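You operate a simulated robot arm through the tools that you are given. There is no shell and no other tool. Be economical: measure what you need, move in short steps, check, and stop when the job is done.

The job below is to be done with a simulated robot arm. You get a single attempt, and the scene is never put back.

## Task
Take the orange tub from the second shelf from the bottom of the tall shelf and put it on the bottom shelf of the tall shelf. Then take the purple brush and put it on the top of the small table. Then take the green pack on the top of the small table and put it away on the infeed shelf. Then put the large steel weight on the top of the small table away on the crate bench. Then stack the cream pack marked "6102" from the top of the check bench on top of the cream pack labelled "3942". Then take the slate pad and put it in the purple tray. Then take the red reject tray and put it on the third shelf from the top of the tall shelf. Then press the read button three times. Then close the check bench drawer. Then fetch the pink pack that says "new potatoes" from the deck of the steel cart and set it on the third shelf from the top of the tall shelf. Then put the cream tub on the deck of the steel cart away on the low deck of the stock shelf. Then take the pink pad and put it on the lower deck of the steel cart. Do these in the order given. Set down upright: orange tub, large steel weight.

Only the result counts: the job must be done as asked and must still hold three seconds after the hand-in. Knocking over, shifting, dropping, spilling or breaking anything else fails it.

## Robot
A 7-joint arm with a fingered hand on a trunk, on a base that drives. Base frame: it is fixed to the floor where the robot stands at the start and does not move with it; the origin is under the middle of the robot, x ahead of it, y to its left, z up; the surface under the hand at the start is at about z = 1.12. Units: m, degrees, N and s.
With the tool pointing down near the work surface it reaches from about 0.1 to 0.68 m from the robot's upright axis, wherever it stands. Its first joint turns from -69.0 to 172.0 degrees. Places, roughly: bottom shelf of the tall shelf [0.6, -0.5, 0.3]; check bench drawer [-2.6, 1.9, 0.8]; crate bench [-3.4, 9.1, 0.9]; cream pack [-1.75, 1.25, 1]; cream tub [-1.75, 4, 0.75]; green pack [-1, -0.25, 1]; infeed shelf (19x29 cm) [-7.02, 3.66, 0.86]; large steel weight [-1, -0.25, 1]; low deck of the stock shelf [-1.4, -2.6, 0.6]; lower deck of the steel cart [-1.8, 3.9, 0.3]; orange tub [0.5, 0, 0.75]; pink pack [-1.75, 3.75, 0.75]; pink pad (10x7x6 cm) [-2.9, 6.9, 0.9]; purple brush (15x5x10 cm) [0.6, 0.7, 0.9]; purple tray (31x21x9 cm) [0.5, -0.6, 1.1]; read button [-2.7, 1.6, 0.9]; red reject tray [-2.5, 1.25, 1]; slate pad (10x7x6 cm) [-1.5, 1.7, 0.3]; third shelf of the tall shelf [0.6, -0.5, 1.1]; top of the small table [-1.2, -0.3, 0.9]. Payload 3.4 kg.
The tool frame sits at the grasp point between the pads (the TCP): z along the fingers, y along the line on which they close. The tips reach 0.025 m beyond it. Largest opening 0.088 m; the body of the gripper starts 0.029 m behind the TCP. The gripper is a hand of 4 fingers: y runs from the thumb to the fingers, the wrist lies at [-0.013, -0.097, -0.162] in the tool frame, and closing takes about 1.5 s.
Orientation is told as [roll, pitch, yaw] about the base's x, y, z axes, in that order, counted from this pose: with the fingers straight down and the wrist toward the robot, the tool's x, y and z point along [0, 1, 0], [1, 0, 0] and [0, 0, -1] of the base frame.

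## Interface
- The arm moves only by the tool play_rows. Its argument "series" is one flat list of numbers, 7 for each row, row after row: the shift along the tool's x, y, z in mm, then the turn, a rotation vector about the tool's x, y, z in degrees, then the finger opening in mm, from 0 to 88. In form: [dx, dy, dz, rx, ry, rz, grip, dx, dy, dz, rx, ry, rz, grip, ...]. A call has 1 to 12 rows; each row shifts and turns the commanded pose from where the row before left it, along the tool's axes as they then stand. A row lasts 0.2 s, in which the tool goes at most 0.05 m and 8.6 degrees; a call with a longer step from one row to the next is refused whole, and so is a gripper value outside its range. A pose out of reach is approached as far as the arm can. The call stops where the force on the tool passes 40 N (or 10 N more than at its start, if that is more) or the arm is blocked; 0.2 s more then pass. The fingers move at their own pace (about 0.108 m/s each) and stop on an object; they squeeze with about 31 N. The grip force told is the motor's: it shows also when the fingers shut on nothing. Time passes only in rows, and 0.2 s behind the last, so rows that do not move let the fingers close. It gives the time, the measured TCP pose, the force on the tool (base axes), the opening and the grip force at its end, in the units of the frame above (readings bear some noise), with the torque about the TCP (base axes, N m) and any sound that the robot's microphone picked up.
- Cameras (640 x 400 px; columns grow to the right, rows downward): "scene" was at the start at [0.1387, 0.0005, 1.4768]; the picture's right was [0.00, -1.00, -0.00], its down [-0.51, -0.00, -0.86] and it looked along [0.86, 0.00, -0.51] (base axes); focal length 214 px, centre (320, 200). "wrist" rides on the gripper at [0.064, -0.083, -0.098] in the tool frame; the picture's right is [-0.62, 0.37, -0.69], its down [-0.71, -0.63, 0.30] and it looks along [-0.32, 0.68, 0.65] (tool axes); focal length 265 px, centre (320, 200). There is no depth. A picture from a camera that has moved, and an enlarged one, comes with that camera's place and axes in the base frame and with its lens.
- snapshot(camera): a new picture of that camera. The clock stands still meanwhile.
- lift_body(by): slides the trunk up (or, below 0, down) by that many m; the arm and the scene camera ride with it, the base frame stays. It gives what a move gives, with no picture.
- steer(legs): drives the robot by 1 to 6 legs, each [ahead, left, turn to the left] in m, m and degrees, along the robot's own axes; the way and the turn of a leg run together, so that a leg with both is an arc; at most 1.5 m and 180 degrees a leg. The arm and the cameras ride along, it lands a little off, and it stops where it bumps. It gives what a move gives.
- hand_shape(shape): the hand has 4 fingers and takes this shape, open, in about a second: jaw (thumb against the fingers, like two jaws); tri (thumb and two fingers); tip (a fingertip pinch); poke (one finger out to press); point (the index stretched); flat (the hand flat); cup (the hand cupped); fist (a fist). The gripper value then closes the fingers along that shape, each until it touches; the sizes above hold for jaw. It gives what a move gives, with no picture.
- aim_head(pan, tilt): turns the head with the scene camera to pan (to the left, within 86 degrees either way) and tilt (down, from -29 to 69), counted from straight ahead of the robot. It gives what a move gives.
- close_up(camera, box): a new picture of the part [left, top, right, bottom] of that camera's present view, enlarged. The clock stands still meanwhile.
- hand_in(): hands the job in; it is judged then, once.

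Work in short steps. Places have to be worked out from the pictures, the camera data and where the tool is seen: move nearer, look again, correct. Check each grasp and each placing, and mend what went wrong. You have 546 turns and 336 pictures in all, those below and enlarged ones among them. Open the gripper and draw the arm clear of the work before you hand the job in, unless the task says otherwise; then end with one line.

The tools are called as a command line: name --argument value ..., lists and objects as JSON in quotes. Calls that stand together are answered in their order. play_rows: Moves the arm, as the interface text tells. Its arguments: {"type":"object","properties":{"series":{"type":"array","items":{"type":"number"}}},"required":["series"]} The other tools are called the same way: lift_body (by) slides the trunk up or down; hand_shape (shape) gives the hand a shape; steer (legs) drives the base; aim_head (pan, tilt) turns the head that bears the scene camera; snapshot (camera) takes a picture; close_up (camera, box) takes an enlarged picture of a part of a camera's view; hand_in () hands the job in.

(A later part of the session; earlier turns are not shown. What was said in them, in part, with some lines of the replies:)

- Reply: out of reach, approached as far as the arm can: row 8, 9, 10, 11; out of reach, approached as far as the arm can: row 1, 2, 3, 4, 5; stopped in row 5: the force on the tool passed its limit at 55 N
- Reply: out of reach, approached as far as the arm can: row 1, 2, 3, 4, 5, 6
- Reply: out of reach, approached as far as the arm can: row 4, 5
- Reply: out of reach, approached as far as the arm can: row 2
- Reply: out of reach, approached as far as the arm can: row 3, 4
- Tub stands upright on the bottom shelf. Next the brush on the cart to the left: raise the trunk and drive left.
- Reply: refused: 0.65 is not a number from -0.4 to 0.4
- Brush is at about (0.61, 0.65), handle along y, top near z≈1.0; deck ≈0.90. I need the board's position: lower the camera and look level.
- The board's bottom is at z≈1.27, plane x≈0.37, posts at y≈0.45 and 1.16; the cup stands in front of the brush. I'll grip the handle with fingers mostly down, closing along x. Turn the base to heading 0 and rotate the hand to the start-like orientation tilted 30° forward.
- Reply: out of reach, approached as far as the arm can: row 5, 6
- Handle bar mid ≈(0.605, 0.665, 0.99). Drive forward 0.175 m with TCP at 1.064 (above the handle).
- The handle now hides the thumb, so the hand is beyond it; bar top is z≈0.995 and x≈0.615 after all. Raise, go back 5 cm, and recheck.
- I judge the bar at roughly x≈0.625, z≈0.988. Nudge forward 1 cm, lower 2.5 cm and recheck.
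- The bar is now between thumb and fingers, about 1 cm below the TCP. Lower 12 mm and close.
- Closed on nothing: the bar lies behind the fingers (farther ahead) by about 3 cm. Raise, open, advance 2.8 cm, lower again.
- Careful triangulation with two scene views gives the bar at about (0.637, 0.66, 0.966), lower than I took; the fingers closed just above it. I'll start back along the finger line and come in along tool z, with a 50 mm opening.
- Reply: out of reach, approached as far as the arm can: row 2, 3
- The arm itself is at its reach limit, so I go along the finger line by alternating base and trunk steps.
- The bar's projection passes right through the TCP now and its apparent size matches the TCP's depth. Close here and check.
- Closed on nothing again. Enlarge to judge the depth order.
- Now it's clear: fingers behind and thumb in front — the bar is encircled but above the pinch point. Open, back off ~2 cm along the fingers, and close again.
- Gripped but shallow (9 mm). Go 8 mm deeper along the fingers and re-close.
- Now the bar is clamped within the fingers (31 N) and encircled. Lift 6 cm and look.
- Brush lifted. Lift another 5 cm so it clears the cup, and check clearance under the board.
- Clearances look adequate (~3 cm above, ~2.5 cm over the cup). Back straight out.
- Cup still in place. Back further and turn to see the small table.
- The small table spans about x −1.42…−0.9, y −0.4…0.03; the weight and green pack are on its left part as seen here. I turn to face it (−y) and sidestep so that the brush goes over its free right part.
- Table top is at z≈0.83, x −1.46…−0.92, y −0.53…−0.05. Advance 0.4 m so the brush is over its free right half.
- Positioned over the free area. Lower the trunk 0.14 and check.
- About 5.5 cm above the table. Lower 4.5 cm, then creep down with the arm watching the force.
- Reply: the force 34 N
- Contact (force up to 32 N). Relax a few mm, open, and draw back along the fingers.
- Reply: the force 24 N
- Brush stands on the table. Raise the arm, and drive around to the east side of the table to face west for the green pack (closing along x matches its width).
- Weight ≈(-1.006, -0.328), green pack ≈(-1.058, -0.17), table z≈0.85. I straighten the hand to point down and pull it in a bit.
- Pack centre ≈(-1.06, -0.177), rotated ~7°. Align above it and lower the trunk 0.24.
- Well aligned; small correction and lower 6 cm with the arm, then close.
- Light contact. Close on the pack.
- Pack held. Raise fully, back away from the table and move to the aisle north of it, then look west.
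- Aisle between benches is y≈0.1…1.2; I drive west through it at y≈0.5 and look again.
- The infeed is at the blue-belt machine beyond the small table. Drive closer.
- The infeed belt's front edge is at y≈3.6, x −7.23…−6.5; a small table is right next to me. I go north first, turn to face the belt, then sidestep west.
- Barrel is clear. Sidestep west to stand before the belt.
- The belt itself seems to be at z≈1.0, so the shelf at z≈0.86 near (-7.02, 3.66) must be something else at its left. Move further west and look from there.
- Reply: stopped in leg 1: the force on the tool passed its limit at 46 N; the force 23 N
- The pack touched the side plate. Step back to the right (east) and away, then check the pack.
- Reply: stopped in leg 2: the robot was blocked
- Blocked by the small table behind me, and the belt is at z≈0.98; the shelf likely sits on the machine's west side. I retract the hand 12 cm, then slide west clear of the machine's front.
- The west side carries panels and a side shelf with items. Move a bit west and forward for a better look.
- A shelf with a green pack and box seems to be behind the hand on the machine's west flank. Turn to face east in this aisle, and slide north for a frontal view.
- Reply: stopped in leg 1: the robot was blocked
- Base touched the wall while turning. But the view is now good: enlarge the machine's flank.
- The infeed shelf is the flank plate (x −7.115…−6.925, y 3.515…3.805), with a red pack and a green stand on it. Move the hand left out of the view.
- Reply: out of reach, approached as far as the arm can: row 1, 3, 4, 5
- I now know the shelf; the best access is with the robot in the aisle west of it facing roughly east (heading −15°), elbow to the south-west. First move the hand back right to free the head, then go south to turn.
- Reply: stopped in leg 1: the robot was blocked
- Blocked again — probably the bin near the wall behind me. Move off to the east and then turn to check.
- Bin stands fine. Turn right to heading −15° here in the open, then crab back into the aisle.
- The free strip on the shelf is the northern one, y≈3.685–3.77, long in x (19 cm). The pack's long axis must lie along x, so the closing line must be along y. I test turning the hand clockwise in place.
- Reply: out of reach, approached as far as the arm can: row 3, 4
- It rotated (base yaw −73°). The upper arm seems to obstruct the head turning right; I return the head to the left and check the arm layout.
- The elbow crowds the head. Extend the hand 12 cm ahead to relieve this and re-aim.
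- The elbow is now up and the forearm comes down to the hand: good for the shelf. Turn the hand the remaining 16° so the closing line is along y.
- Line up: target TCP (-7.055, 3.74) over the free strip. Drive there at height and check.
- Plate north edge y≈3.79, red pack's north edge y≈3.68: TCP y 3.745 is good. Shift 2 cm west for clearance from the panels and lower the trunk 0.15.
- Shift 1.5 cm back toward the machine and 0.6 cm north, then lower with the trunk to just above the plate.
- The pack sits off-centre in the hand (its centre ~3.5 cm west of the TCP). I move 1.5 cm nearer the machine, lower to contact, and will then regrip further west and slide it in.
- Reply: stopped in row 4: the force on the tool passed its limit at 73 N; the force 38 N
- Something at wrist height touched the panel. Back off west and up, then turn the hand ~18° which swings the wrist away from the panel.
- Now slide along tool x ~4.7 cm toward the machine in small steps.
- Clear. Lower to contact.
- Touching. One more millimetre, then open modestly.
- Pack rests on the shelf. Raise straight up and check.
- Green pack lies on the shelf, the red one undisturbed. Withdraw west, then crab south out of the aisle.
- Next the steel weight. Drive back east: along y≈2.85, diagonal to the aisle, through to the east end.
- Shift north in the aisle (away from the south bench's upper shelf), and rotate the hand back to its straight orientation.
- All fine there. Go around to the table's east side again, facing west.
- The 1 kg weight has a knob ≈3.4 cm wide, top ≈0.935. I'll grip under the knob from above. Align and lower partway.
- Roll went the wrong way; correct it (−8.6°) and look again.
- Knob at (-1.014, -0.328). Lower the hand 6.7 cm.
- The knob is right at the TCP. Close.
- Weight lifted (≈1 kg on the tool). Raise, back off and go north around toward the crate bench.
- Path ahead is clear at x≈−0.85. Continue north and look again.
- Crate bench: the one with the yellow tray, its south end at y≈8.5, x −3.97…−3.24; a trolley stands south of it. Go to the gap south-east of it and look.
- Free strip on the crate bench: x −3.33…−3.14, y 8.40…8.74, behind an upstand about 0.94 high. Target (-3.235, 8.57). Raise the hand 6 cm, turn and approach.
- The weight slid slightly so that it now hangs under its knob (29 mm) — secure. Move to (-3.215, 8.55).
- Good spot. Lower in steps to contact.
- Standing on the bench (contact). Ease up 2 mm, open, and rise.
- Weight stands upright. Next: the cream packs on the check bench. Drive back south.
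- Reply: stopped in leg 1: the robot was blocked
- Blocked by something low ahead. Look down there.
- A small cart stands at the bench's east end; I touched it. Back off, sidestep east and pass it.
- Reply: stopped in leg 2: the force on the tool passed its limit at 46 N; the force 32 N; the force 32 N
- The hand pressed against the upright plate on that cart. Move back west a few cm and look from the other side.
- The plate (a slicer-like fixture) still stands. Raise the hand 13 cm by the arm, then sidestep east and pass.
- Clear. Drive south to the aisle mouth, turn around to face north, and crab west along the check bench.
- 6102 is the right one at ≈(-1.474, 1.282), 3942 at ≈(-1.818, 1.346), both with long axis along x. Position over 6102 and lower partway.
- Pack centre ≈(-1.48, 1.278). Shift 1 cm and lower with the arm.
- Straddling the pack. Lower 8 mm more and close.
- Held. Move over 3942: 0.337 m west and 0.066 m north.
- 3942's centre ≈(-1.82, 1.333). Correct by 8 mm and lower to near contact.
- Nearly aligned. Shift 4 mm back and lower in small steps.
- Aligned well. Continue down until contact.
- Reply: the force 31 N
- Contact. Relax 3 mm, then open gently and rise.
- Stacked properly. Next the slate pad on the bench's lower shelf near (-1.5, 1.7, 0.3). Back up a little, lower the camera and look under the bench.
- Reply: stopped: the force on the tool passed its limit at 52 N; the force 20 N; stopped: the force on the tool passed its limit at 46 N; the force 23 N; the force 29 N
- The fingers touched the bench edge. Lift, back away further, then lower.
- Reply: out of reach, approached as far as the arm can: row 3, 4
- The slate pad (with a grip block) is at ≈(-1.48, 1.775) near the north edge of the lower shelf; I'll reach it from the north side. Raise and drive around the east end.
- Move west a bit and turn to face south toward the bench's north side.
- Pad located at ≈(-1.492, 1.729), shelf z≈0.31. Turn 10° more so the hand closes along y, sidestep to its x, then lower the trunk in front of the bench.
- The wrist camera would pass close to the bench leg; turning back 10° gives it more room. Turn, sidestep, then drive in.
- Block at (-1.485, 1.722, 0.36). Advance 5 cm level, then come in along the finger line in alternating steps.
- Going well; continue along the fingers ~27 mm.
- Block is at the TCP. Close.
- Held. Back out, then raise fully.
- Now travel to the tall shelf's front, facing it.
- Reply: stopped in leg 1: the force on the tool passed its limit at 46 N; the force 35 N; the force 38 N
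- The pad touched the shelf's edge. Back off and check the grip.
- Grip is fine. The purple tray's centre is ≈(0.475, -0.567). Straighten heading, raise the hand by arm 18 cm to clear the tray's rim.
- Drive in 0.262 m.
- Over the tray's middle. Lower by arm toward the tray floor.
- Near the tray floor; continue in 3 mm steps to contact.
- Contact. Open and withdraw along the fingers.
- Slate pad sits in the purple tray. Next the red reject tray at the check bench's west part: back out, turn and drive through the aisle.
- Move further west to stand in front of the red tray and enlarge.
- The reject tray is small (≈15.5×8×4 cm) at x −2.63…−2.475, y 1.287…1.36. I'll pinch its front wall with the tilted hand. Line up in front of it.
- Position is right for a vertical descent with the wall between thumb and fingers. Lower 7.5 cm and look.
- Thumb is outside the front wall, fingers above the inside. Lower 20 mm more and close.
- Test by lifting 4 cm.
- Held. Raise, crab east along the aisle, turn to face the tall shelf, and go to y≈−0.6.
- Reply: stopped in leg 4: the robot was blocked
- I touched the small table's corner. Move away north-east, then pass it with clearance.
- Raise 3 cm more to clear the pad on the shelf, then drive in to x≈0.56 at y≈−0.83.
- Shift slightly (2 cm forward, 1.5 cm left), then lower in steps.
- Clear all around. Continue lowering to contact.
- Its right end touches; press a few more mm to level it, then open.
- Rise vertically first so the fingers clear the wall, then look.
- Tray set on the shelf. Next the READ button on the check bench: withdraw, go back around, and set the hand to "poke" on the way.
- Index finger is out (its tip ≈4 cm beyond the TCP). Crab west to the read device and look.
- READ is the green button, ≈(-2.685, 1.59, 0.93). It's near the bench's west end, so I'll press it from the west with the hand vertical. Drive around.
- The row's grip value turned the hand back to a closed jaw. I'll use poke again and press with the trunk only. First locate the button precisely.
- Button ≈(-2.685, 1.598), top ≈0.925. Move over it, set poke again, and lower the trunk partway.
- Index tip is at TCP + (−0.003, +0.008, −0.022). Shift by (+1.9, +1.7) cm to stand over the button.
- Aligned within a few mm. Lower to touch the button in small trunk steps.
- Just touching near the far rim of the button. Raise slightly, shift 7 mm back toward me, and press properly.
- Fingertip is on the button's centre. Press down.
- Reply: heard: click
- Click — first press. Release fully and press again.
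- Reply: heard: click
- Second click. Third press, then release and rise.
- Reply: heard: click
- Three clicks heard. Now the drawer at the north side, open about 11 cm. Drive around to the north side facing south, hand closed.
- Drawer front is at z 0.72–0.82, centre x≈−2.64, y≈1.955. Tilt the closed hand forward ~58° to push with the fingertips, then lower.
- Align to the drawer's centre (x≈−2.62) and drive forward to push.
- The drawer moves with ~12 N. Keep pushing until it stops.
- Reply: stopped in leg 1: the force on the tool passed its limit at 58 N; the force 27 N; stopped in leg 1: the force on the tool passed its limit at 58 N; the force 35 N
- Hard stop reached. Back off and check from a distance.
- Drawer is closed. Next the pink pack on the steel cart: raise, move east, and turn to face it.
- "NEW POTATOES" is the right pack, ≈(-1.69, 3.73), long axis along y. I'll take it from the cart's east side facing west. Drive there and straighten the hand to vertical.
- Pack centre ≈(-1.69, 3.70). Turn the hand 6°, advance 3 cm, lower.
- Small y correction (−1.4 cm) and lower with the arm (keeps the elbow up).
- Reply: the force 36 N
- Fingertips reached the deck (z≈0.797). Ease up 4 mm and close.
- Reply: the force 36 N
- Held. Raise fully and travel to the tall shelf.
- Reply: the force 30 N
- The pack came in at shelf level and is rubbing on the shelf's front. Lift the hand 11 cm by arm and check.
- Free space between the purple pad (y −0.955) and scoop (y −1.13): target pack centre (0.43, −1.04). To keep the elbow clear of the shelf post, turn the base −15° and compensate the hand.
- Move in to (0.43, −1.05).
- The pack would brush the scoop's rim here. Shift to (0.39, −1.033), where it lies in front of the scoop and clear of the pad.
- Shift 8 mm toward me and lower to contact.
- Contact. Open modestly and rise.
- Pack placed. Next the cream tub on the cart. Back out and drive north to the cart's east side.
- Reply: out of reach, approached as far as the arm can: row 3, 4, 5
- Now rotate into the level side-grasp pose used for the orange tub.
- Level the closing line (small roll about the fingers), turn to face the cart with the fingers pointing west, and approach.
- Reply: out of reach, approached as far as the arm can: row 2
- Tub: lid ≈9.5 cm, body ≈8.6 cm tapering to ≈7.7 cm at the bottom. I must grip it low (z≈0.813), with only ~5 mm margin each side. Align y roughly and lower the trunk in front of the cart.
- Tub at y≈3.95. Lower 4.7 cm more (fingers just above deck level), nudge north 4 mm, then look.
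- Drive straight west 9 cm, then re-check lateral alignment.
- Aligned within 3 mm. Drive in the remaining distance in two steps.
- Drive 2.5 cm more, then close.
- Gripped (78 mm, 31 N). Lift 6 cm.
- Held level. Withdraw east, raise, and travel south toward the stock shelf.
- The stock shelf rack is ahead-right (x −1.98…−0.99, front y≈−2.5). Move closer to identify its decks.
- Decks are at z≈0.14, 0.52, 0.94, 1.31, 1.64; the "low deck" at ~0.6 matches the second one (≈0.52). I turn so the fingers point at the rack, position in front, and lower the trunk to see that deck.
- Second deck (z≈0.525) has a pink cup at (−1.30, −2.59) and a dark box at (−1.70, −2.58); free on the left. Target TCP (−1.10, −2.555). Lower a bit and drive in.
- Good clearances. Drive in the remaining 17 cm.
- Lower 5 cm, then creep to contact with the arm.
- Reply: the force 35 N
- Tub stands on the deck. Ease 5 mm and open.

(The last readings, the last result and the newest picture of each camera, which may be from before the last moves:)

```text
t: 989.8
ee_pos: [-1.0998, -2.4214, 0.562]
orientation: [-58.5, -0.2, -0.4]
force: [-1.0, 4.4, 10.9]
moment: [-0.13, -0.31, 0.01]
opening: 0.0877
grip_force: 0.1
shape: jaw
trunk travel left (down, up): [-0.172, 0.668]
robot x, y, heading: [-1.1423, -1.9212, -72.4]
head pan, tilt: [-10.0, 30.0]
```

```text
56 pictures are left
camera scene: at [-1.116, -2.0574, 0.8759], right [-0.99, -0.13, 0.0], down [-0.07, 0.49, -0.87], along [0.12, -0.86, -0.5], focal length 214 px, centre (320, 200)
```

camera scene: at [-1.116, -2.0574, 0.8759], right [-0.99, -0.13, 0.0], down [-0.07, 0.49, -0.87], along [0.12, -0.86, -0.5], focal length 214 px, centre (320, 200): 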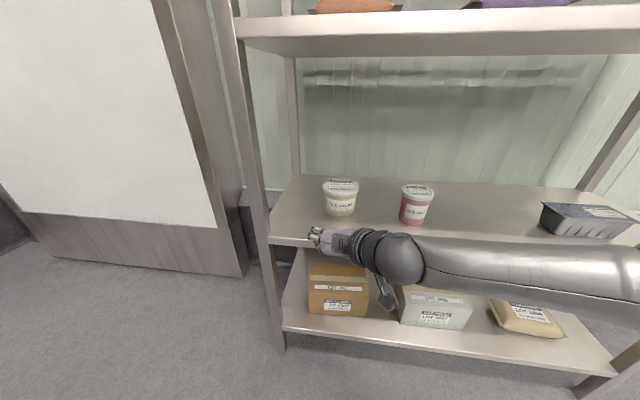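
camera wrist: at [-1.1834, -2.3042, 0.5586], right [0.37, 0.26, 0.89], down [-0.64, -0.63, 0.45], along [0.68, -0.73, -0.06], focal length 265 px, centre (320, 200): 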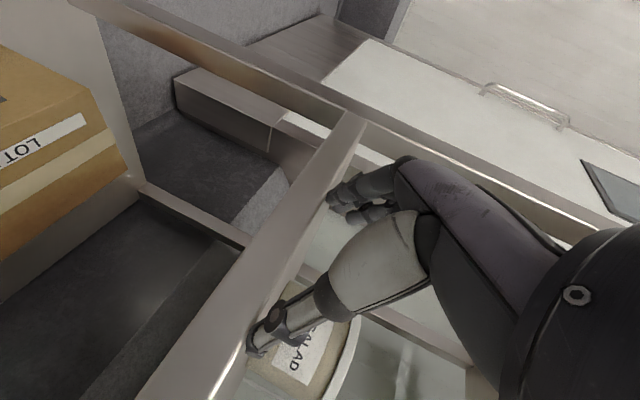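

The tub stands upright on the low deck. Back away, raise, and rotate the hand back to the forward-tilted pose.

steer --legs '[[-0.4, 0, 0]]'

lift_body --by 0.4

lift_body --by 0.25

play_rows --series '[0, 0, 0, 1.01, 2.97, 7.52, 88, 0, 0, 0, 1.01, 2.97, 7.52, 88, 0, 0, 0, 1.01, 2.97, 7.52, 88, 0, 0, 0, 1.01, 2.97, 7.52, 88, 0, 0, 0, 1.01, 2.97, 7.52, 88, 0, 0, 0, 1.01, 2.97, 7.52, 88, 0, 0, 0, 1.01, 2.97, 7.52, 88, 0, 0, 0, 1.01, 2.97, 7.52, 88, 0, 0, 0, 1.01, 2.97, 7.52, 88, 0, 0, 0, 1.01, 2.97, 7.52, 88, 0, 0, 0, 0, 0, 0, 88]'

close_up --camera "scene" --box '[200, 150, 500, 340]'

```text
t: 992.3
ee_pos: [-1.2244, -2.0354, 0.5605]
orientation: [-58.3, 0.0, -0.3]
force: [0.4, -0.8, 0.4]
moment: [-0.02, 0.03, 0.01]
opening: 0.0882
grip_force: 0.1
shape: jaw
trunk travel left (down, up): [-0.172, 0.668]
robot x, y, heading: [-1.2692, -1.5336, -72.0]
head pan, tilt: [-10.0, 30.0]
```

```text
t: 996.1
ee_pos: [-1.2243, -2.0349, 0.9625]
orientation: [-58.3, -0.2, -0.2]
force: [0.2, -0.2, 0.3]
moment: [0.03, 0.0, 0.0]
opening: 0.088
grip_force: 0.1
shape: jaw
trunk travel left (down, up): [-0.572, 0.268]
robot x, y, heading: [-1.2675, -1.5334, -72.3]
head pan, tilt: [-10.0, 30.0]
```

```text
t: 998.7
ee_pos: [-1.224, -2.0347, 1.2117]
orientation: [-58.4, -0.2, -0.3]
force: [-0.4, 0.8, 0.4]
moment: [-0.01, 0.01, -0.02]
opening: 0.0882
grip_force: 0.1
shape: jaw
trunk travel left (down, up): [-0.822, 0.018]
robot x, y, heading: [-1.2637, -1.5335, -72.4]
head pan, tilt: [-10.0, 30.0]
```

```text
t: 1001.1
ee_pos: [-1.2246, -2.0348, 1.2125]
orientation: [0.5, -31.9, -72.6]
force: [-0.4, 0.2, 0.7]
moment: [0.01, 0.0, 0.04]
opening: 0.0878
grip_force: 0.0
shape: jaw
trunk travel left (down, up): [-0.822, 0.018]
robot x, y, heading: [-1.2673, -1.5381, -72.2]
head pan, tilt: [-10.0, 30.0]
```

```text
2.11 times, centred on (350, 245) of scene
camera zoom: at [-1.2398, -1.6717, 1.5255], right [-0.99, -0.14, 0.0], down [-0.07, 0.5, -0.87], along [0.12, -0.86, -0.5], focal length 452 px, centre (257, 105)
```

zoom: 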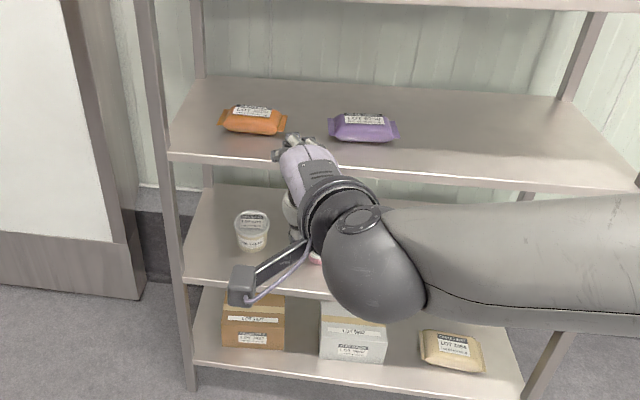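

Turn north, extend the arm forward, and drive up the corridor toward the pink pad's bench.

steer --legs '[[0, 0, 162.2], [0, -0.85, 0]]'

play_rows --series '[-13, 34, 21, 0, 0, 0, 88, -13, 34, 21, 0, 0, 0, 88, -13, 34, 21, 0, 0, 0, 88, -13, 34, 21, 0, 0, 0, 88, -13, 34, 21, 0, 0, 0, 88, -13, 34, 21, 0, 0, 0, 88, 0, 0, 0, 0, 0, 0, 88]'

steer --legs '[[1.5, 0, 0], [1.5, 0, 0]]'

```text
t: 1012.3
ee_pos: [-0.3037, -1.0295, 1.2115]
orientation: [0.3, -32.0, 90.5]
force: [-0.7, 0.6, -0.1]
moment: [0.01, 0.0, -0.04]
opening: 0.0884
grip_force: 0.0
shape: jaw
trunk travel left (down, up): [-0.822, 0.018]
robot x, y, heading: [-0.4093, -1.5156, 90.8]
head pan, tilt: [-10.0, 30.0]
```

```text
t: 1013.9
ee_pos: [-0.2279, -0.7896, 1.2135]
orientation: [0.2, -32.0, 90.5]
force: [-0.5, -0.3, 1.3]
moment: [-0.03, 0.01, -0.01]
opening: 0.0881
grip_force: 0.0
shape: jaw
trunk travel left (down, up): [-0.822, 0.018]
robot x, y, heading: [-0.414, -1.516, 90.9]
head pan, tilt: [-10.0, 30.0]
```

```text
t: 1028.5
ee_pos: [-0.2947, 2.2346, 1.2133]
orientation: [0.3, -32.0, 91.1]
force: [-0.1, 0.6, -0.2]
moment: [-0.02, 0.02, 0.01]
opening: 0.0881
grip_force: 0.1
shape: jaw
trunk travel left (down, up): [-0.822, 0.018]
robot x, y, heading: [-0.4697, 1.5, 91.3]
head pan, tilt: [-10.0, 30.0]
```

steer --legs '[[1.5, 0.1, -1.3], [1.4, 0.15, 0], [1.3, 0.45, 0]]'

aim_head --pan 50 --tilt 25

snapshot --camera "scene"

```text
refused: leg 1 is longer than a leg can be; nothing moved
```

```text
t: 1029.8
ee_pos: [-0.2947, 2.2344, 1.2126]
orientation: [0.2, -32.0, 91.1]
force: [-0.2, 0.5, 0.0]
moment: [0.02, -0.05, 0.01]
opening: 0.0879
grip_force: 0.0
shape: jaw
trunk travel left (down, up): [-0.822, 0.018]
robot x, y, heading: [-0.4701, 1.5031, 91.6]
head pan, tilt: [50.0, 25.0]
```

```text
54 pictures are left
camera scene: at [-0.5425, 1.6095, 1.5335], right [0.62, 0.78, 0.0], down [0.33, -0.26, -0.91], along [-0.71, 0.57, -0.42], focal length 214 px, centre (320, 200)
```

scene: 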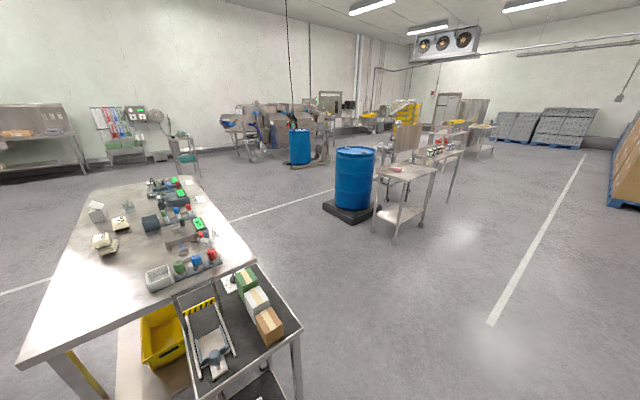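

The leg was too long; the scene looks undisturbed. Continue north with shorter legs.

steer --legs '[[1.45, 0, -1.5], [1.4, 0.1, 0], [1.35, 0.4, 0]]'

snapshot --camera "scene"

```text
t: 1050.0
ee_pos: [-0.8298, 6.3857, 1.2131]
orientation: [0.2, -32.0, 91.2]
force: [0.7, 0.4, -0.4]
moment: [0.0, 0.02, 0.01]
opening: 0.088
grip_force: 0.0
shape: jaw
trunk travel left (down, up): [-0.822, 0.018]
robot x, y, heading: [-1.0001, 5.6536, 91.6]
head pan, tilt: [50.0, 25.0]
```

```text
53 pictures are left
camera scene: at [-1.0774, 5.7608, 1.5335], right [0.62, 0.78, 0.0], down [0.33, -0.26, -0.91], along [-0.71, 0.56, -0.42], focal length 214 px, centre (320, 200)
```

scene: 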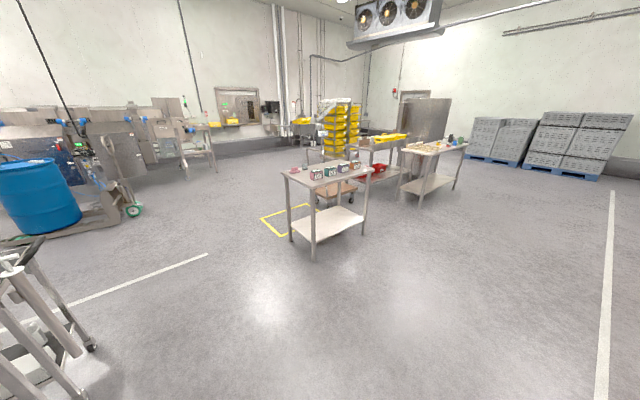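

close_up --camera "scene" --box '[260, 140, 400, 260]'

```text
3.33 times, centred on (330, 200) of scene
camera zoom: at [-1.0774, 5.7608, 1.5335], right [0.62, 0.78, 0.0], down [0.33, -0.26, -0.91], along [-0.71, 0.56, -0.42], focal length 715 px, centre (287, 200)
```

zoom: 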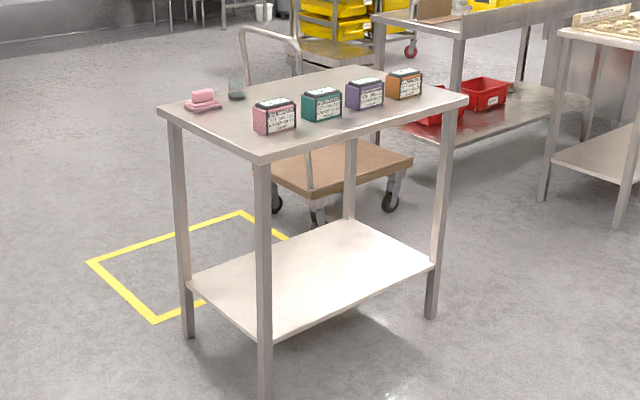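

close_up --camera "scene" --box '[288, 158, 328, 184]'

```text
15.38 times, centred on (308, 171) of scene
camera zoom: at [-1.0774, 5.7608, 1.5335], right [0.62, 0.78, 0.0], down [0.33, -0.26, -0.91], along [-0.71, 0.56, -0.42], focal length 3300 px, centre (505, 646)
```

zoom: 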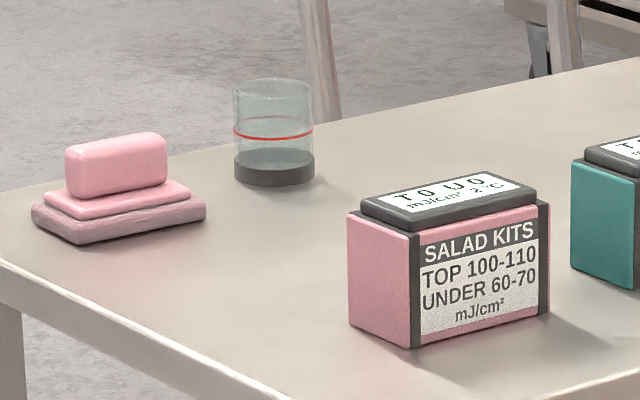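

The pad's long axis is along y, so I grip its block along x, from the bench's west side facing east. Drive around.

steer --legs '[[0.3, 1.4, -1.6], [0, 1.4, 0], [0, 0, -90]]'

aim_head --pan 40 --tilt 30

snapshot --camera "scene"

```text
t: 1067.3
ee_pos: [-3.0367, 5.7586, 1.2133]
orientation: [0.3, -32.0, -1.4]
force: [0.7, -0.8, 0.1]
moment: [-0.03, 0.04, 0.01]
opening: 0.088
grip_force: 0.0
shape: jaw
trunk travel left (down, up): [-0.822, 0.018]
robot x, y, heading: [-3.7622, 5.9651, -1.0]
head pan, tilt: [50.0, 25.0]
```

```text
t: 1068.1
ee_pos: [-3.0367, 5.7572, 1.2121]
orientation: [0.2, -32.0, -1.5]
force: [-0.6, -0.3, 0.5]
moment: [0.01, 0.01, -0.02]
opening: 0.088
grip_force: 0.1
shape: jaw
trunk travel left (down, up): [-0.822, 0.018]
robot x, y, heading: [-3.7641, 5.9657, -1.2]
head pan, tilt: [40.0, 30.0]
```

```text
50 pictures are left
camera scene: at [-3.6412, 6.0205, 1.5256], right [0.63, -0.78, 0.0], down [-0.39, -0.31, -0.87], along [0.67, 0.54, -0.5], focal length 214 px, centre (320, 200)
```

scene: 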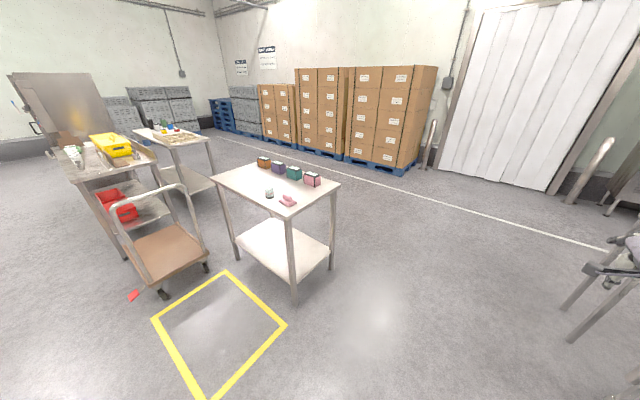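

Pad ≈(−2.89, 6.87). Crab north to line up, then look closely.

steer --legs '[[-0.05, 1.11, 1.2]]'

lift_body --by -0.2

aim_head --pan 0 --tilt 35

snapshot --camera "wrist"

snapshot --camera "scene"

```text
t: 1073.7
ee_pos: [-3.0806, 6.8972, 1.2133]
orientation: [0.2, -32.1, 1.2]
force: [0.7, 0.0, 0.3]
moment: [0.01, -0.01, 0.01]
opening: 0.088
grip_force: 0.0
shape: jaw
trunk travel left (down, up): [-0.822, 0.018]
robot x, y, heading: [-3.8165, 7.0743, 1.4]
head pan, tilt: [40.0, 30.0]
```

```text
t: 1075.9
ee_pos: [-3.0816, 6.8965, 1.0141]
orientation: [0.2, -32.0, 1.2]
force: [0.2, -0.2, 0.0]
moment: [0.02, 0.01, -0.01]
opening: 0.0879
grip_force: 0.0
shape: jaw
trunk travel left (down, up): [-0.622, 0.218]
robot x, y, heading: [-3.8153, 7.073, 1.4]
head pan, tilt: [40.0, 30.0]
```

```text
t: 1077.0
ee_pos: [-3.0794, 6.8976, 1.0125]
orientation: [0.3, -32.0, 1.2]
force: [0.5, -0.6, 0.0]
moment: [0.02, -0.01, 0.02]
opening: 0.0879
grip_force: 0.1
shape: jaw
trunk travel left (down, up): [-0.622, 0.218]
robot x, y, heading: [-3.8088, 7.0758, 1.5]
head pan, tilt: [0.0, 35.0]
```

```text
49 pictures are left
camera wrist: at [-3.2051, 6.9575, 1.0524], right [-0.04, -0.62, 0.78], down [-0.36, -0.72, -0.59], along [0.93, -0.3, -0.19], focal length 265 px, centre (320, 200)
```

wrist: 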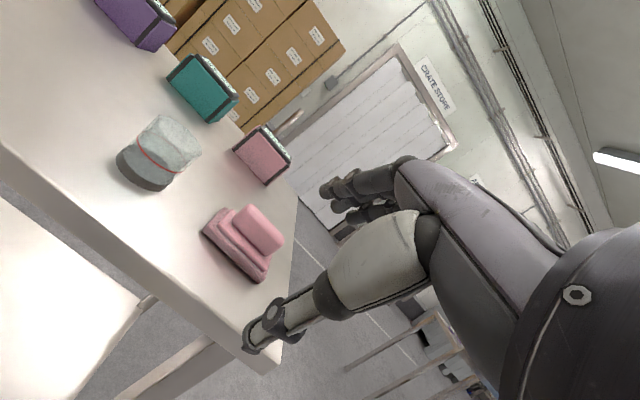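

```text
48 pictures are left
camera scene: at [-3.676, 7.0746, 1.3177], right [0.03, -1.0, 0.0], down [-0.57, -0.01, -0.82], along [0.82, 0.02, -0.57], focal length 214 px, centre (320, 200)
```

scene: 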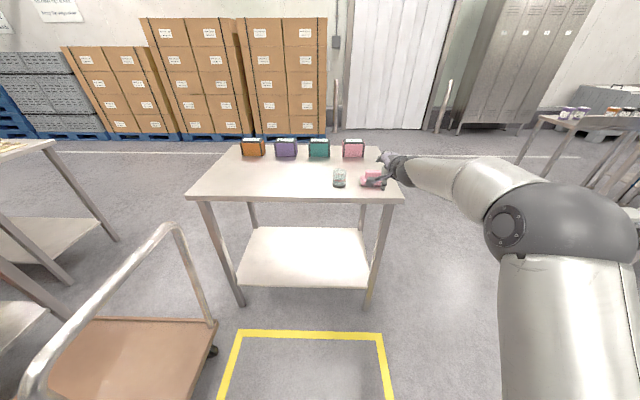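

Block ≈(−2.885, 6.876, 0.885). Lower to 0.95, set 62 mm opening and drive to the pre-grasp point.

lift_body --by -0.062

play_rows --series '[0, 0, 0, 0, 0, 0, 62, 0, 0, 0, 0, 0, 0, 62, 0, 0, 0, 0, 0, 0, 62]'

steer --legs '[[0.15, -0.025, -1.2]]'

snapshot --camera "wrist"

close_up --camera "scene" --box '[300, 110, 460, 210]'

```text
t: 1078.0
ee_pos: [-3.0809, 6.8975, 0.9512]
orientation: [0.2, -32.0, 1.3]
force: [-0.4, 0.1, -0.5]
moment: [-0.02, 0.02, -0.01]
opening: 0.0881
grip_force: 0.0
shape: jaw
trunk travel left (down, up): [-0.56, 0.28]
robot x, y, heading: [-3.8125, 7.0694, 1.3]
head pan, tilt: [0.0, 35.0]
```

```text
t: 1078.8
ee_pos: [-3.08, 6.8975, 0.9507]
orientation: [0.3, -31.9, 1.2]
force: [-1.1, 0.3, -0.3]
moment: [0.01, -0.01, 0.0]
opening: 0.0627
grip_force: 0.1
shape: jaw
trunk travel left (down, up): [-0.56, 0.28]
robot x, y, heading: [-3.8119, 7.0691, 1.4]
head pan, tilt: [0.0, 35.0]
```

```text
t: 1080.2
ee_pos: [-2.9342, 6.8627, 0.9493]
orientation: [0.3, -32.1, 0.2]
force: [1.0, -1.2, -0.4]
moment: [-0.01, -0.02, -0.01]
opening: 0.0626
grip_force: 0.0
shape: jaw
trunk travel left (down, up): [-0.56, 0.28]
robot x, y, heading: [-3.6656, 7.049, 0.5]
head pan, tilt: [0.0, 35.0]
```

```text
47 pictures are left
camera wrist: at [-3.0578, 6.9254, 0.9898], right [-0.05, -0.62, 0.78], down [-0.37, -0.71, -0.59], along [0.93, -0.32, -0.19], focal length 265 px, centre (320, 200)
```

wrist: 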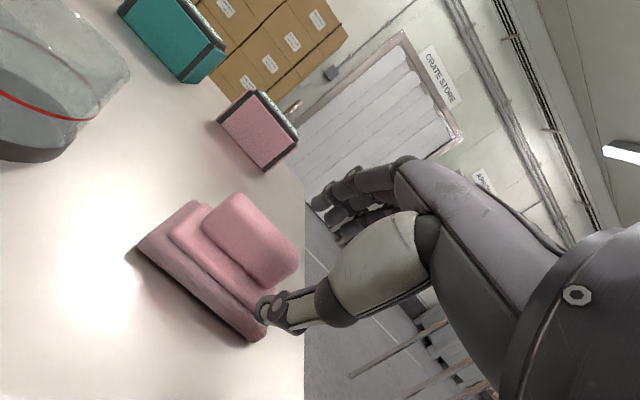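

```text
4.00 times, centred on (380, 160) of scene
camera zoom: at [-3.5266, 7.05, 1.2556], right [0.01, -1.0, 0.0], down [-0.57, 0.0, -0.82], along [0.82, 0.01, -0.57], focal length 858 px, centre (80, 360)
```

zoom: 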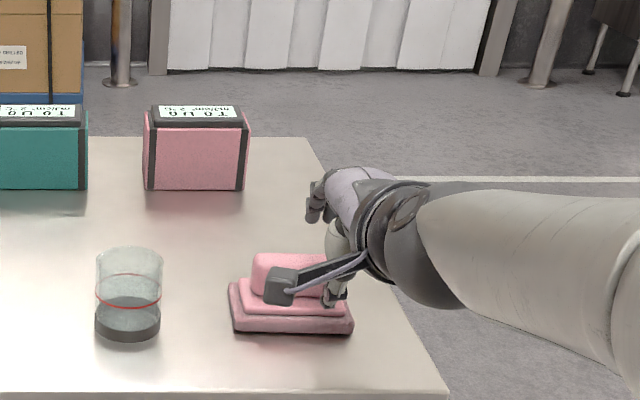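

Block now at (−2.866, 6.869). Advance 3.4 cm level, then along the fingers 4 cm and check.

steer --legs '[[0.034, 0.006, 0]]'

play_rows --series '[0, 0, 12, 0, 0, 0, 62, 0, 0, 12, 0, 0, 0, 62, 0, 0, 12, 0, 0, 0, 62, 0, 0, 0, 0, 0, 0, 62]'

snapshot --camera "wrist"

```text
t: 1081.0
ee_pos: [-2.9008, 6.8701, 0.9499]
orientation: [0.2, -32.0, 0.2]
force: [0.8, 0.1, -0.3]
moment: [0.02, -0.04, 0.03]
opening: 0.0623
grip_force: 0.1
shape: jaw
trunk travel left (down, up): [-0.56, 0.28]
robot x, y, heading: [-3.6323, 7.0571, 0.4]
head pan, tilt: [0.0, 35.0]
```

```text
t: 1082.0
ee_pos: [-2.8842, 6.8698, 0.9231]
orientation: [0.1, -32.4, 0.2]
force: [-2.3, -0.3, 11.0]
moment: [0.02, 0.31, -0.01]
opening: 0.0597
grip_force: 0.1
shape: jaw
trunk travel left (down, up): [-0.56, 0.28]
robot x, y, heading: [-3.6306, 7.0549, 0.7]
head pan, tilt: [0.0, 35.0]
```

```text
45 pictures are left
camera wrist: at [-3.0078, 6.932, 0.9625], right [-0.06, -0.62, 0.78], down [-0.37, -0.71, -0.6], along [0.93, -0.32, -0.19], focal length 265 px, centre (320, 200)
```

wrist: 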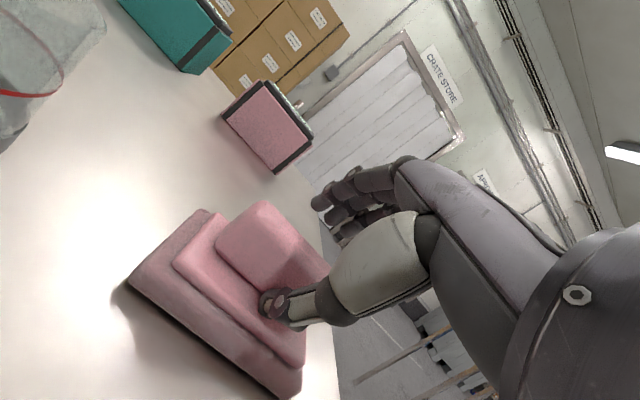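

The thumb tip touched the pad's tier. Rise a little, narrow to 52 mm, advance ~2 cm, and come down again.

play_rows --series '[0, 0, -22, 0, 0, 0, 58, 0, 0, 0, 0, 0, 0, 52, 0, 0, 0, 0, 0, 0, 52]'

steer --legs '[[0.028, 0, 0]]'

lift_body --by -0.018

snapshot --camera "wrist"

```text
t: 1082.8
ee_pos: [-2.8923, 6.8684, 0.9369]
orientation: [0.2, -32.0, 0.2]
force: [0.5, -0.5, -0.6]
moment: [0.0, -0.01, 0.05]
opening: 0.0525
grip_force: 0.2
shape: jaw
trunk travel left (down, up): [-0.56, 0.28]
robot x, y, heading: [-3.631, 7.0542, 0.3]
head pan, tilt: [0.0, 35.0]
```

```text
t: 1083.7
ee_pos: [-2.8639, 6.8694, 0.938]
orientation: [0.3, -31.8, 0.1]
force: [-0.5, -0.5, 0.2]
moment: [0.0, 0.0, -0.02]
opening: 0.0523
grip_force: 0.0
shape: jaw
trunk travel left (down, up): [-0.56, 0.28]
robot x, y, heading: [-3.6047, 7.0503, 0.4]
head pan, tilt: [0.0, 35.0]
```

```text
t: 1084.3
ee_pos: [-2.8664, 6.8674, 0.9208]
orientation: [0.1, -32.1, 0.2]
force: [-0.3, -0.5, 3.6]
moment: [-0.02, 0.06, 0.01]
opening: 0.0502
grip_force: 0.1
shape: jaw
trunk travel left (down, up): [-0.542, 0.298]
robot x, y, heading: [-3.6049, 7.0568, 0.8]
head pan, tilt: [0.0, 35.0]
```

```text
44 pictures are left
camera wrist: at [-2.9898, 6.9315, 0.961], right [-0.05, -0.62, 0.78], down [-0.37, -0.71, -0.59], along [0.93, -0.32, -0.19], focal length 265 px, centre (320, 200)
```

wrist: 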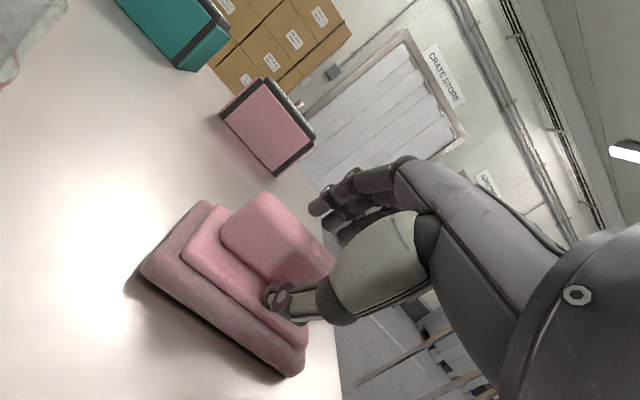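

Thumb rests on the tier right in front of the block. Close and test.

play_rows --series '[0, 0, 0, 0, 0, 0, 35, 0, 0, 0, 0, 0, 0, 10, 0, 0, 0, 0, 0, 0, 10, 0, 0, 0, 0, 0, 0, 10, 0, 0, 0, 0, 0, 0, 10]'

lift_body --by 0.06

snapshot --camera "wrist"

```text
t: 1085.5
ee_pos: [-2.866, 6.8693, 0.9213]
orientation: [0.3, -32.1, 0.2]
force: [-1.5, -0.4, 3.9]
moment: [-0.05, 0.1, 0.01]
opening: 0.0231
grip_force: 30.4
shape: jaw
trunk travel left (down, up): [-0.542, 0.298]
robot x, y, heading: [-3.6017, 7.0564, 0.6]
head pan, tilt: [0.0, 35.0]
```

```text
t: 1086.5
ee_pos: [-2.8642, 6.8684, 0.9811]
orientation: [0.2, -32.0, 0.2]
force: [-0.4, 0.9, 0.5]
moment: [0.02, 0.03, -0.01]
opening: 0.0224
grip_force: 31.2
shape: jaw
trunk travel left (down, up): [-0.602, 0.238]
robot x, y, heading: [-3.6033, 7.0549, 0.5]
head pan, tilt: [0.0, 35.0]
```

```text
43 pictures are left
camera wrist: at [-2.9892, 6.9313, 1.0202], right [-0.05, -0.62, 0.78], down [-0.37, -0.71, -0.59], along [0.93, -0.32, -0.19], focal length 265 px, centre (320, 200)
```

wrist: 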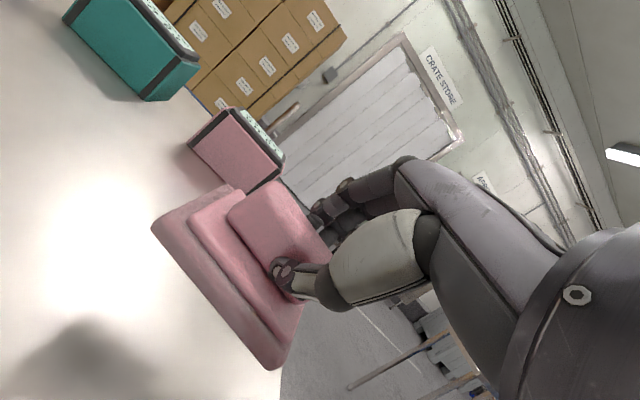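

Held. Back off, raise, and go around to the steel cart's east side.

steer --legs '[[-0.3, 0, 0]]'

lift_body --by 0.23

steer --legs '[[0, -1.1, 0], [1.5, 0, 0], [1.5, 0, 0], [0.3, 0, 0]]'

steer --legs '[[0, 0, -179]]'

```text
t: 1088.5
ee_pos: [-3.1585, 6.866, 0.9813]
orientation: [0.2, -32.0, 0.3]
force: [0.6, -0.4, -0.2]
moment: [0.02, 0.04, 0.02]
opening: 0.0226
grip_force: 30.9
shape: jaw
trunk travel left (down, up): [-0.602, 0.238]
robot x, y, heading: [-3.8954, 7.0505, 0.5]
head pan, tilt: [0.0, 35.0]
```

```text
t: 1090.9
ee_pos: [-3.1589, 6.8662, 1.2104]
orientation: [0.2, -31.9, 0.2]
force: [-1.1, -0.7, 0.8]
moment: [-0.01, 0.0, 0.01]
opening: 0.0226
grip_force: 31.2
shape: jaw
trunk travel left (down, up): [-0.832, 0.008]
robot x, y, heading: [-3.894, 7.0533, 0.5]
head pan, tilt: [0.0, 35.0]
```

```text
t: 1112.3
ee_pos: [0.1444, 5.778, 1.2117]
orientation: [0.2, -32.0, -0.6]
force: [-0.3, 0.4, -0.2]
moment: [0.0, 0.0, -0.02]
opening: 0.0224
grip_force: 31.1
shape: jaw
trunk travel left (down, up): [-0.832, 0.008]
robot x, y, heading: [-0.5872, 5.9771, -0.4]
head pan, tilt: [0.0, 35.0]
```

```text
t: 1120.0
ee_pos: [-1.3272, 6.1643, 1.2111]
orientation: [0.2, -31.9, -179.9]
force: [0.2, 0.1, -0.2]
moment: [0.02, -0.02, -0.01]
opening: 0.022
grip_force: 31.3
shape: jaw
trunk travel left (down, up): [-0.832, 0.008]
robot x, y, heading: [-0.5915, 5.9805, -179.8]
head pan, tilt: [0.0, 35.0]
```

Now crab south to the cart and look at its lower deck.

steer --legs '[[0, 1.15, 0], [0, 1.13, 0]]'

lift_body --by -0.4

snapshot --camera "scene"

```text
t: 1131.2
ee_pos: [-1.3509, 3.9087, 1.2097]
orientation: [0.2, -32.0, 177.8]
force: [-0.9, -0.1, 0.1]
moment: [0.03, 0.02, 0.0]
opening: 0.0216
grip_force: 30.5
shape: jaw
trunk travel left (down, up): [-0.832, 0.008]
robot x, y, heading: [-0.6236, 3.6913, 178.4]
head pan, tilt: [0.0, 35.0]
```

```text
t: 1135.1
ee_pos: [-1.3498, 3.9086, 0.811]
orientation: [0.2, -32.1, 177.9]
force: [0.1, 0.9, -0.3]
moment: [0.01, 0.0, -0.01]
opening: 0.0219
grip_force: 30.9
shape: jaw
trunk travel left (down, up): [-0.432, 0.408]
robot x, y, heading: [-0.6214, 3.6932, 177.9]
head pan, tilt: [0.0, 35.0]
```

```text
42 pictures are left
camera scene: at [-0.7619, 3.6977, 1.1277], right [0.03, 1.0, 0.0], down [0.57, -0.02, -0.82], along [-0.82, 0.03, -0.57], focal length 214 px, centre (320, 200)
```

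scene: 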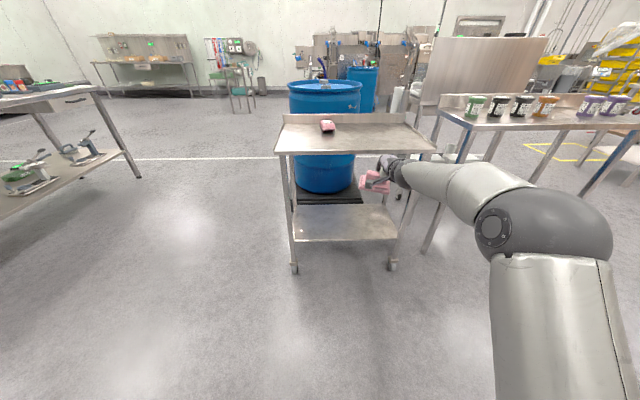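

Lower deck ≈0.275, x −1.91…−1.60, y 3.57…4.18, empty. Lower to TCP≈0.43 and drive in.

lift_body --by -0.375

steer --legs '[[0.2, 0.02, 0]]'

snapshot --camera "scene"

snapshot --camera "wrist"

```text
t: 1138.7
ee_pos: [-1.351, 3.9096, 0.4362]
orientation: [0.2, -32.0, 177.9]
force: [-0.1, -0.2, -0.3]
moment: [0.0, 0.01, 0.03]
opening: 0.0218
grip_force: 30.5
shape: jaw
trunk travel left (down, up): [-0.057, 0.783]
robot x, y, heading: [-0.6238, 3.6902, 178.1]
head pan, tilt: [0.0, 35.0]
```

```text
t: 1140.3
ee_pos: [-1.5515, 3.8907, 0.4359]
orientation: [0.2, -31.9, 178.2]
force: [-0.5, -0.4, -0.8]
moment: [0.02, 0.01, 0.01]
opening: 0.0218
grip_force: 31.1
shape: jaw
trunk travel left (down, up): [-0.057, 0.783]
robot x, y, heading: [-0.819, 3.6794, 178.3]
head pan, tilt: [0.0, 35.0]
```

```text
41 pictures are left
camera scene: at [-0.9614, 3.683, 0.7527], right [0.03, 1.0, 0.0], down [0.57, -0.02, -0.82], along [-0.82, 0.02, -0.57], focal length 214 px, centre (320, 200)
```

scene: 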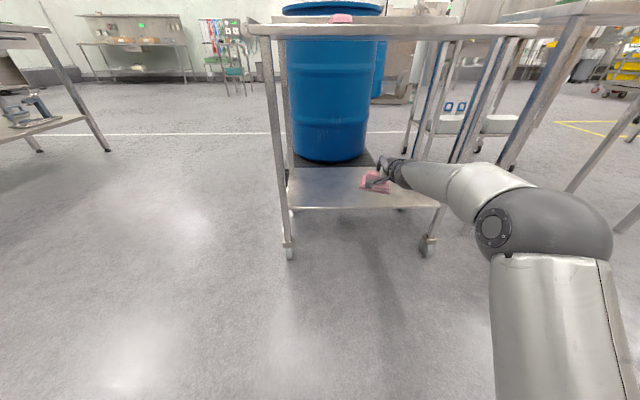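

```text
40 pictures are left
camera wrist: at [-1.4317, 3.8224, 0.4753], right [0.07, 0.62, 0.78], down [0.39, 0.7, -0.59], along [-0.92, 0.35, -0.19], focal length 265 px, centre (320, 200)
```

wrist: 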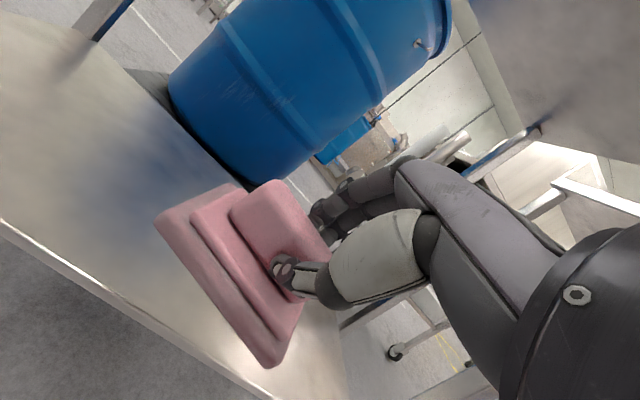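

Clear. Drive 16 cm further in, then lower to contact.

steer --legs '[[0.17, 0.01, 0]]'

play_rows --series '[0, -10.6, 17, 0, 0, 0, 10, 0, -10.6, 17, 0, 0, 0, 10, 0, -5.3, 8.5, 0, 0, 0, 10, 0, 0, 0, 0, 0, 0, 10]'

snapshot --camera "wrist"

snapshot --camera "scene"

```text
t: 1141.7
ee_pos: [-1.7214, 3.8843, 0.4364]
orientation: [0.1, -32.0, 178.2]
force: [0.0, 0.0, -0.4]
moment: [0.03, -0.01, 0.01]
opening: 0.0217
grip_force: 30.9
shape: jaw
trunk travel left (down, up): [-0.057, 0.783]
robot x, y, heading: [-0.9897, 3.6709, 178.3]
head pan, tilt: [0.0, 35.0]
```

```text
t: 1142.7
ee_pos: [-1.7215, 3.8878, 0.3868]
orientation: [0.2, -32.0, 178.2]
force: [-0.3, 0.0, -0.8]
moment: [0.02, -0.04, 0.03]
opening: 0.0217
grip_force: 31.0
shape: jaw
trunk travel left (down, up): [-0.057, 0.783]
robot x, y, heading: [-0.989, 3.6755, 178.4]
head pan, tilt: [0.0, 35.0]
```

```text
39 pictures are left
camera wrist: at [-1.6012, 3.8178, 0.4249], right [0.07, 0.62, 0.78], down [0.39, 0.7, -0.59], along [-0.92, 0.35, -0.19], focal length 265 px, centre (320, 200)
```

wrist: 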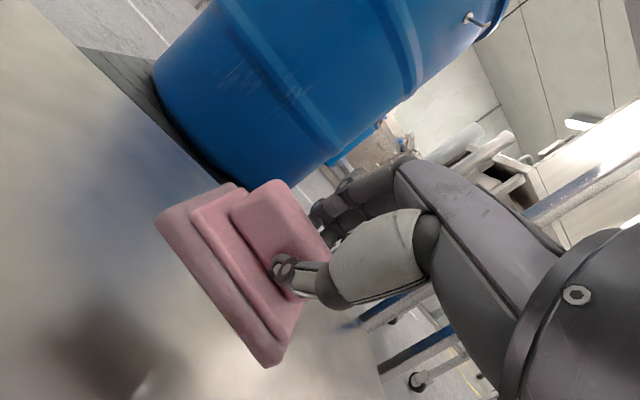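

```text
38 pictures are left
camera scene: at [-1.1306, 3.6777, 0.7527], right [0.03, 1.0, 0.0], down [0.57, -0.02, -0.82], along [-0.82, 0.02, -0.57], focal length 214 px, centre (320, 200)
```

scene: 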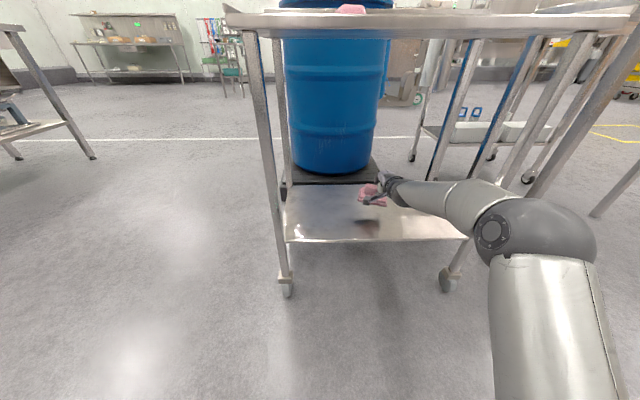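

Continue lowering to contact.

play_rows --series '[0, -5.3, 8.5, 0, 0, 0, 10, 0, -5.3, 8.5, 0, 0, 0, 10, 0, -2.6, 4.2, 0, 0, 0, 10, 0, 0, 0, 0, 0, 0, 10]'

play_rows --series '[0, -2.6, 4.2, 0, 0, 0, 10, 0, -2.6, 4.2, 0, 0, 0, 10, 0, 0, 0, 0, 0, 0, 10]'

```text
t: 1143.7
ee_pos: [-1.7203, 3.8849, 0.3606]
orientation: [0.3, -32.0, 178.2]
force: [-0.3, 0.2, -1.1]
moment: [0.04, -0.02, -0.03]
opening: 0.0216
grip_force: 31.6
shape: jaw
trunk travel left (down, up): [-0.057, 0.783]
robot x, y, heading: [-0.991, 3.676, 178.4]
head pan, tilt: [0.0, 35.0]
```

```text
t: 1144.5
ee_pos: [-1.7208, 3.886, 0.3517]
orientation: [0.3, -32.0, 178.3]
force: [-0.5, 0.1, -0.9]
moment: [0.04, -0.01, -0.01]
opening: 0.0216
grip_force: 31.0
shape: jaw
trunk travel left (down, up): [-0.057, 0.783]
robot x, y, heading: [-0.9908, 3.6788, 178.7]
head pan, tilt: [0.0, 35.0]
```

play_rows --series '[0, -2.1, 3.4, 0, 0, 0, 10, 0, -2.1, 3.4, 0, 0, 0, 10, 0, 0, 0, 0, 0, 0, 10]'

snapshot --camera "wrist"

```text
t: 1145.3
ee_pos: [-1.7219, 3.8842, 0.3432]
orientation: [0.3, -32.0, 178.2]
force: [-0.4, -0.8, -0.8]
moment: [0.04, -0.01, -0.03]
opening: 0.0217
grip_force: 31.4
shape: jaw
trunk travel left (down, up): [-0.057, 0.783]
robot x, y, heading: [-0.9905, 3.6747, 178.5]
head pan, tilt: [0.0, 35.0]
```

```text
37 pictures are left
camera wrist: at [-1.6014, 3.816, 0.383], right [0.07, 0.62, 0.78], down [0.39, 0.7, -0.59], along [-0.92, 0.35, -0.19], focal length 265 px, centre (320, 200)
```

wrist: 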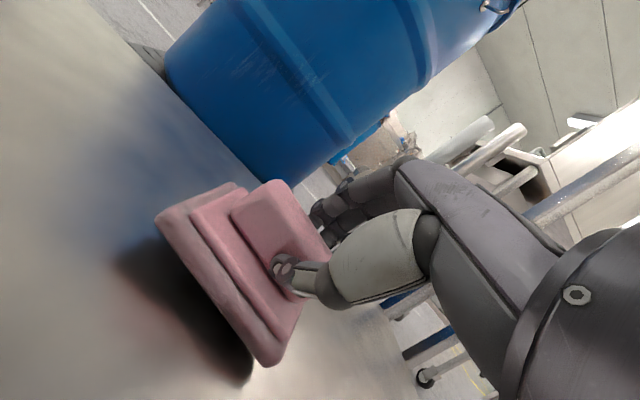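

play_rows --series '[0, -2.1, 3.4, 0, 0, 0, 10, 0, -2.1, 3.4, 0, 0, 0, 10, 0, -1.6, 2.5, 0, 0, 0, 10, 0, 0, 0, 0, 0, 0, 10]'

play_rows --series '[0, -1.6, 2.5, 0, 0, 0, 10, 0, -1.6, 2.5, 0, 0, 0, 10, 0, 0, 0, 0, 0, 0, 10]'

```text
t: 1146.3
ee_pos: [-1.7205, 3.885, 0.3359]
orientation: [0.2, -32.2, 178.2]
force: [-2.1, -0.1, 6.1]
moment: [0.03, -0.02, 0.02]
opening: 0.0217
grip_force: 31.0
shape: jaw
trunk travel left (down, up): [-0.057, 0.783]
robot x, y, heading: [-0.9931, 3.6743, 178.4]
head pan, tilt: [0.0, 35.0]
```

```text
t: 1147.1
ee_pos: [-1.7208, 3.8865, 0.3305]
orientation: [0.2, -32.4, 178.2]
force: [-2.6, 2.0, 17.8]
moment: [0.05, -0.21, 0.02]
opening: 0.0228
grip_force: 30.9
shape: jaw
trunk travel left (down, up): [-0.057, 0.783]
robot x, y, heading: [-0.9916, 3.674, 178.3]
head pan, tilt: [0.0, 35.0]
```

Contact. Open, withdraw along the fingers, and check.

play_rows --series '[0, 1, -2, 0, 0, 0, 30, 0, 0, 0, 0, 0, 0, 45, 0, 0, -3, 0, 0, 0, 60, 0, 0, -8, 0, 0, 0, 66, 0, 0, -15, 0, 0, 0, 66, 0, 0, -20, 0, 0, 0, 66, 0, 0, -20, 0, 0, 0, 66, 0, 0, 0, 0, 0, 0, 66]'

snapshot --camera "wrist"

steer --legs '[[-0.45, 0, 0]]'

snapshot --camera "scene"

```text
t: 1148.9
ee_pos: [-1.6862, 3.8839, 0.3852]
orientation: [0.3, -32.1, 178.2]
force: [0.6, 0.1, 0.0]
moment: [-0.02, 0.01, 0.01]
opening: 0.0661
grip_force: 0.0
shape: jaw
trunk travel left (down, up): [-0.057, 0.783]
robot x, y, heading: [-0.9908, 3.6724, 178.3]
head pan, tilt: [0.0, 35.0]
```

```text
36 pictures are left
camera wrist: at [-1.5663, 3.8153, 0.424], right [0.07, 0.62, 0.78], down [0.39, 0.7, -0.59], along [-0.92, 0.35, -0.19], focal length 265 px, centre (320, 200)
```

wrist: 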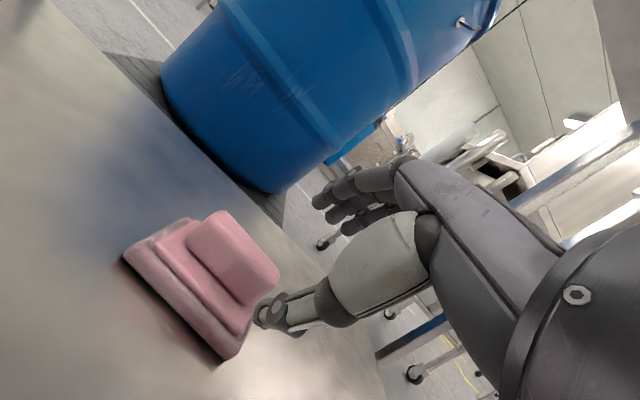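

```text
t: 1151.7
ee_pos: [-1.2258, 3.8733, 0.384]
orientation: [0.2, -32.0, 178.0]
force: [-0.2, -0.5, -0.6]
moment: [-0.03, -0.02, -0.02]
opening: 0.0657
grip_force: 0.1
shape: jaw
trunk travel left (down, up): [-0.057, 0.783]
robot x, y, heading: [-0.528, 3.6614, 178.0]
head pan, tilt: [0.0, 35.0]
```

```text
35 pictures are left
camera scene: at [-0.6696, 3.6643, 0.7527], right [0.03, 1.0, 0.0], down [0.57, -0.02, -0.82], along [-0.82, 0.03, -0.57], focal length 214 px, centre (320, 200)
```

scene: 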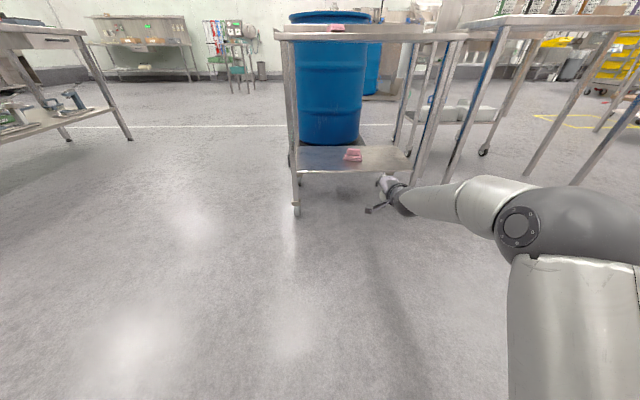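

All twelve tasks are done: the pink pad lies on the cart's lower deck, and the hand is open and clear of the work. I hand the job in.

hand_in

```text
The job is handed in.
```

All twelve steps were done in the order given, and the job is handed in. While driving and reaching I touched a few fixtures: the small table, bench and shelf edges, a bin, the slicer cart and the infeed machine. None of them looked moved or knocked over in the pictures I took, though I did not look at every one of them again.
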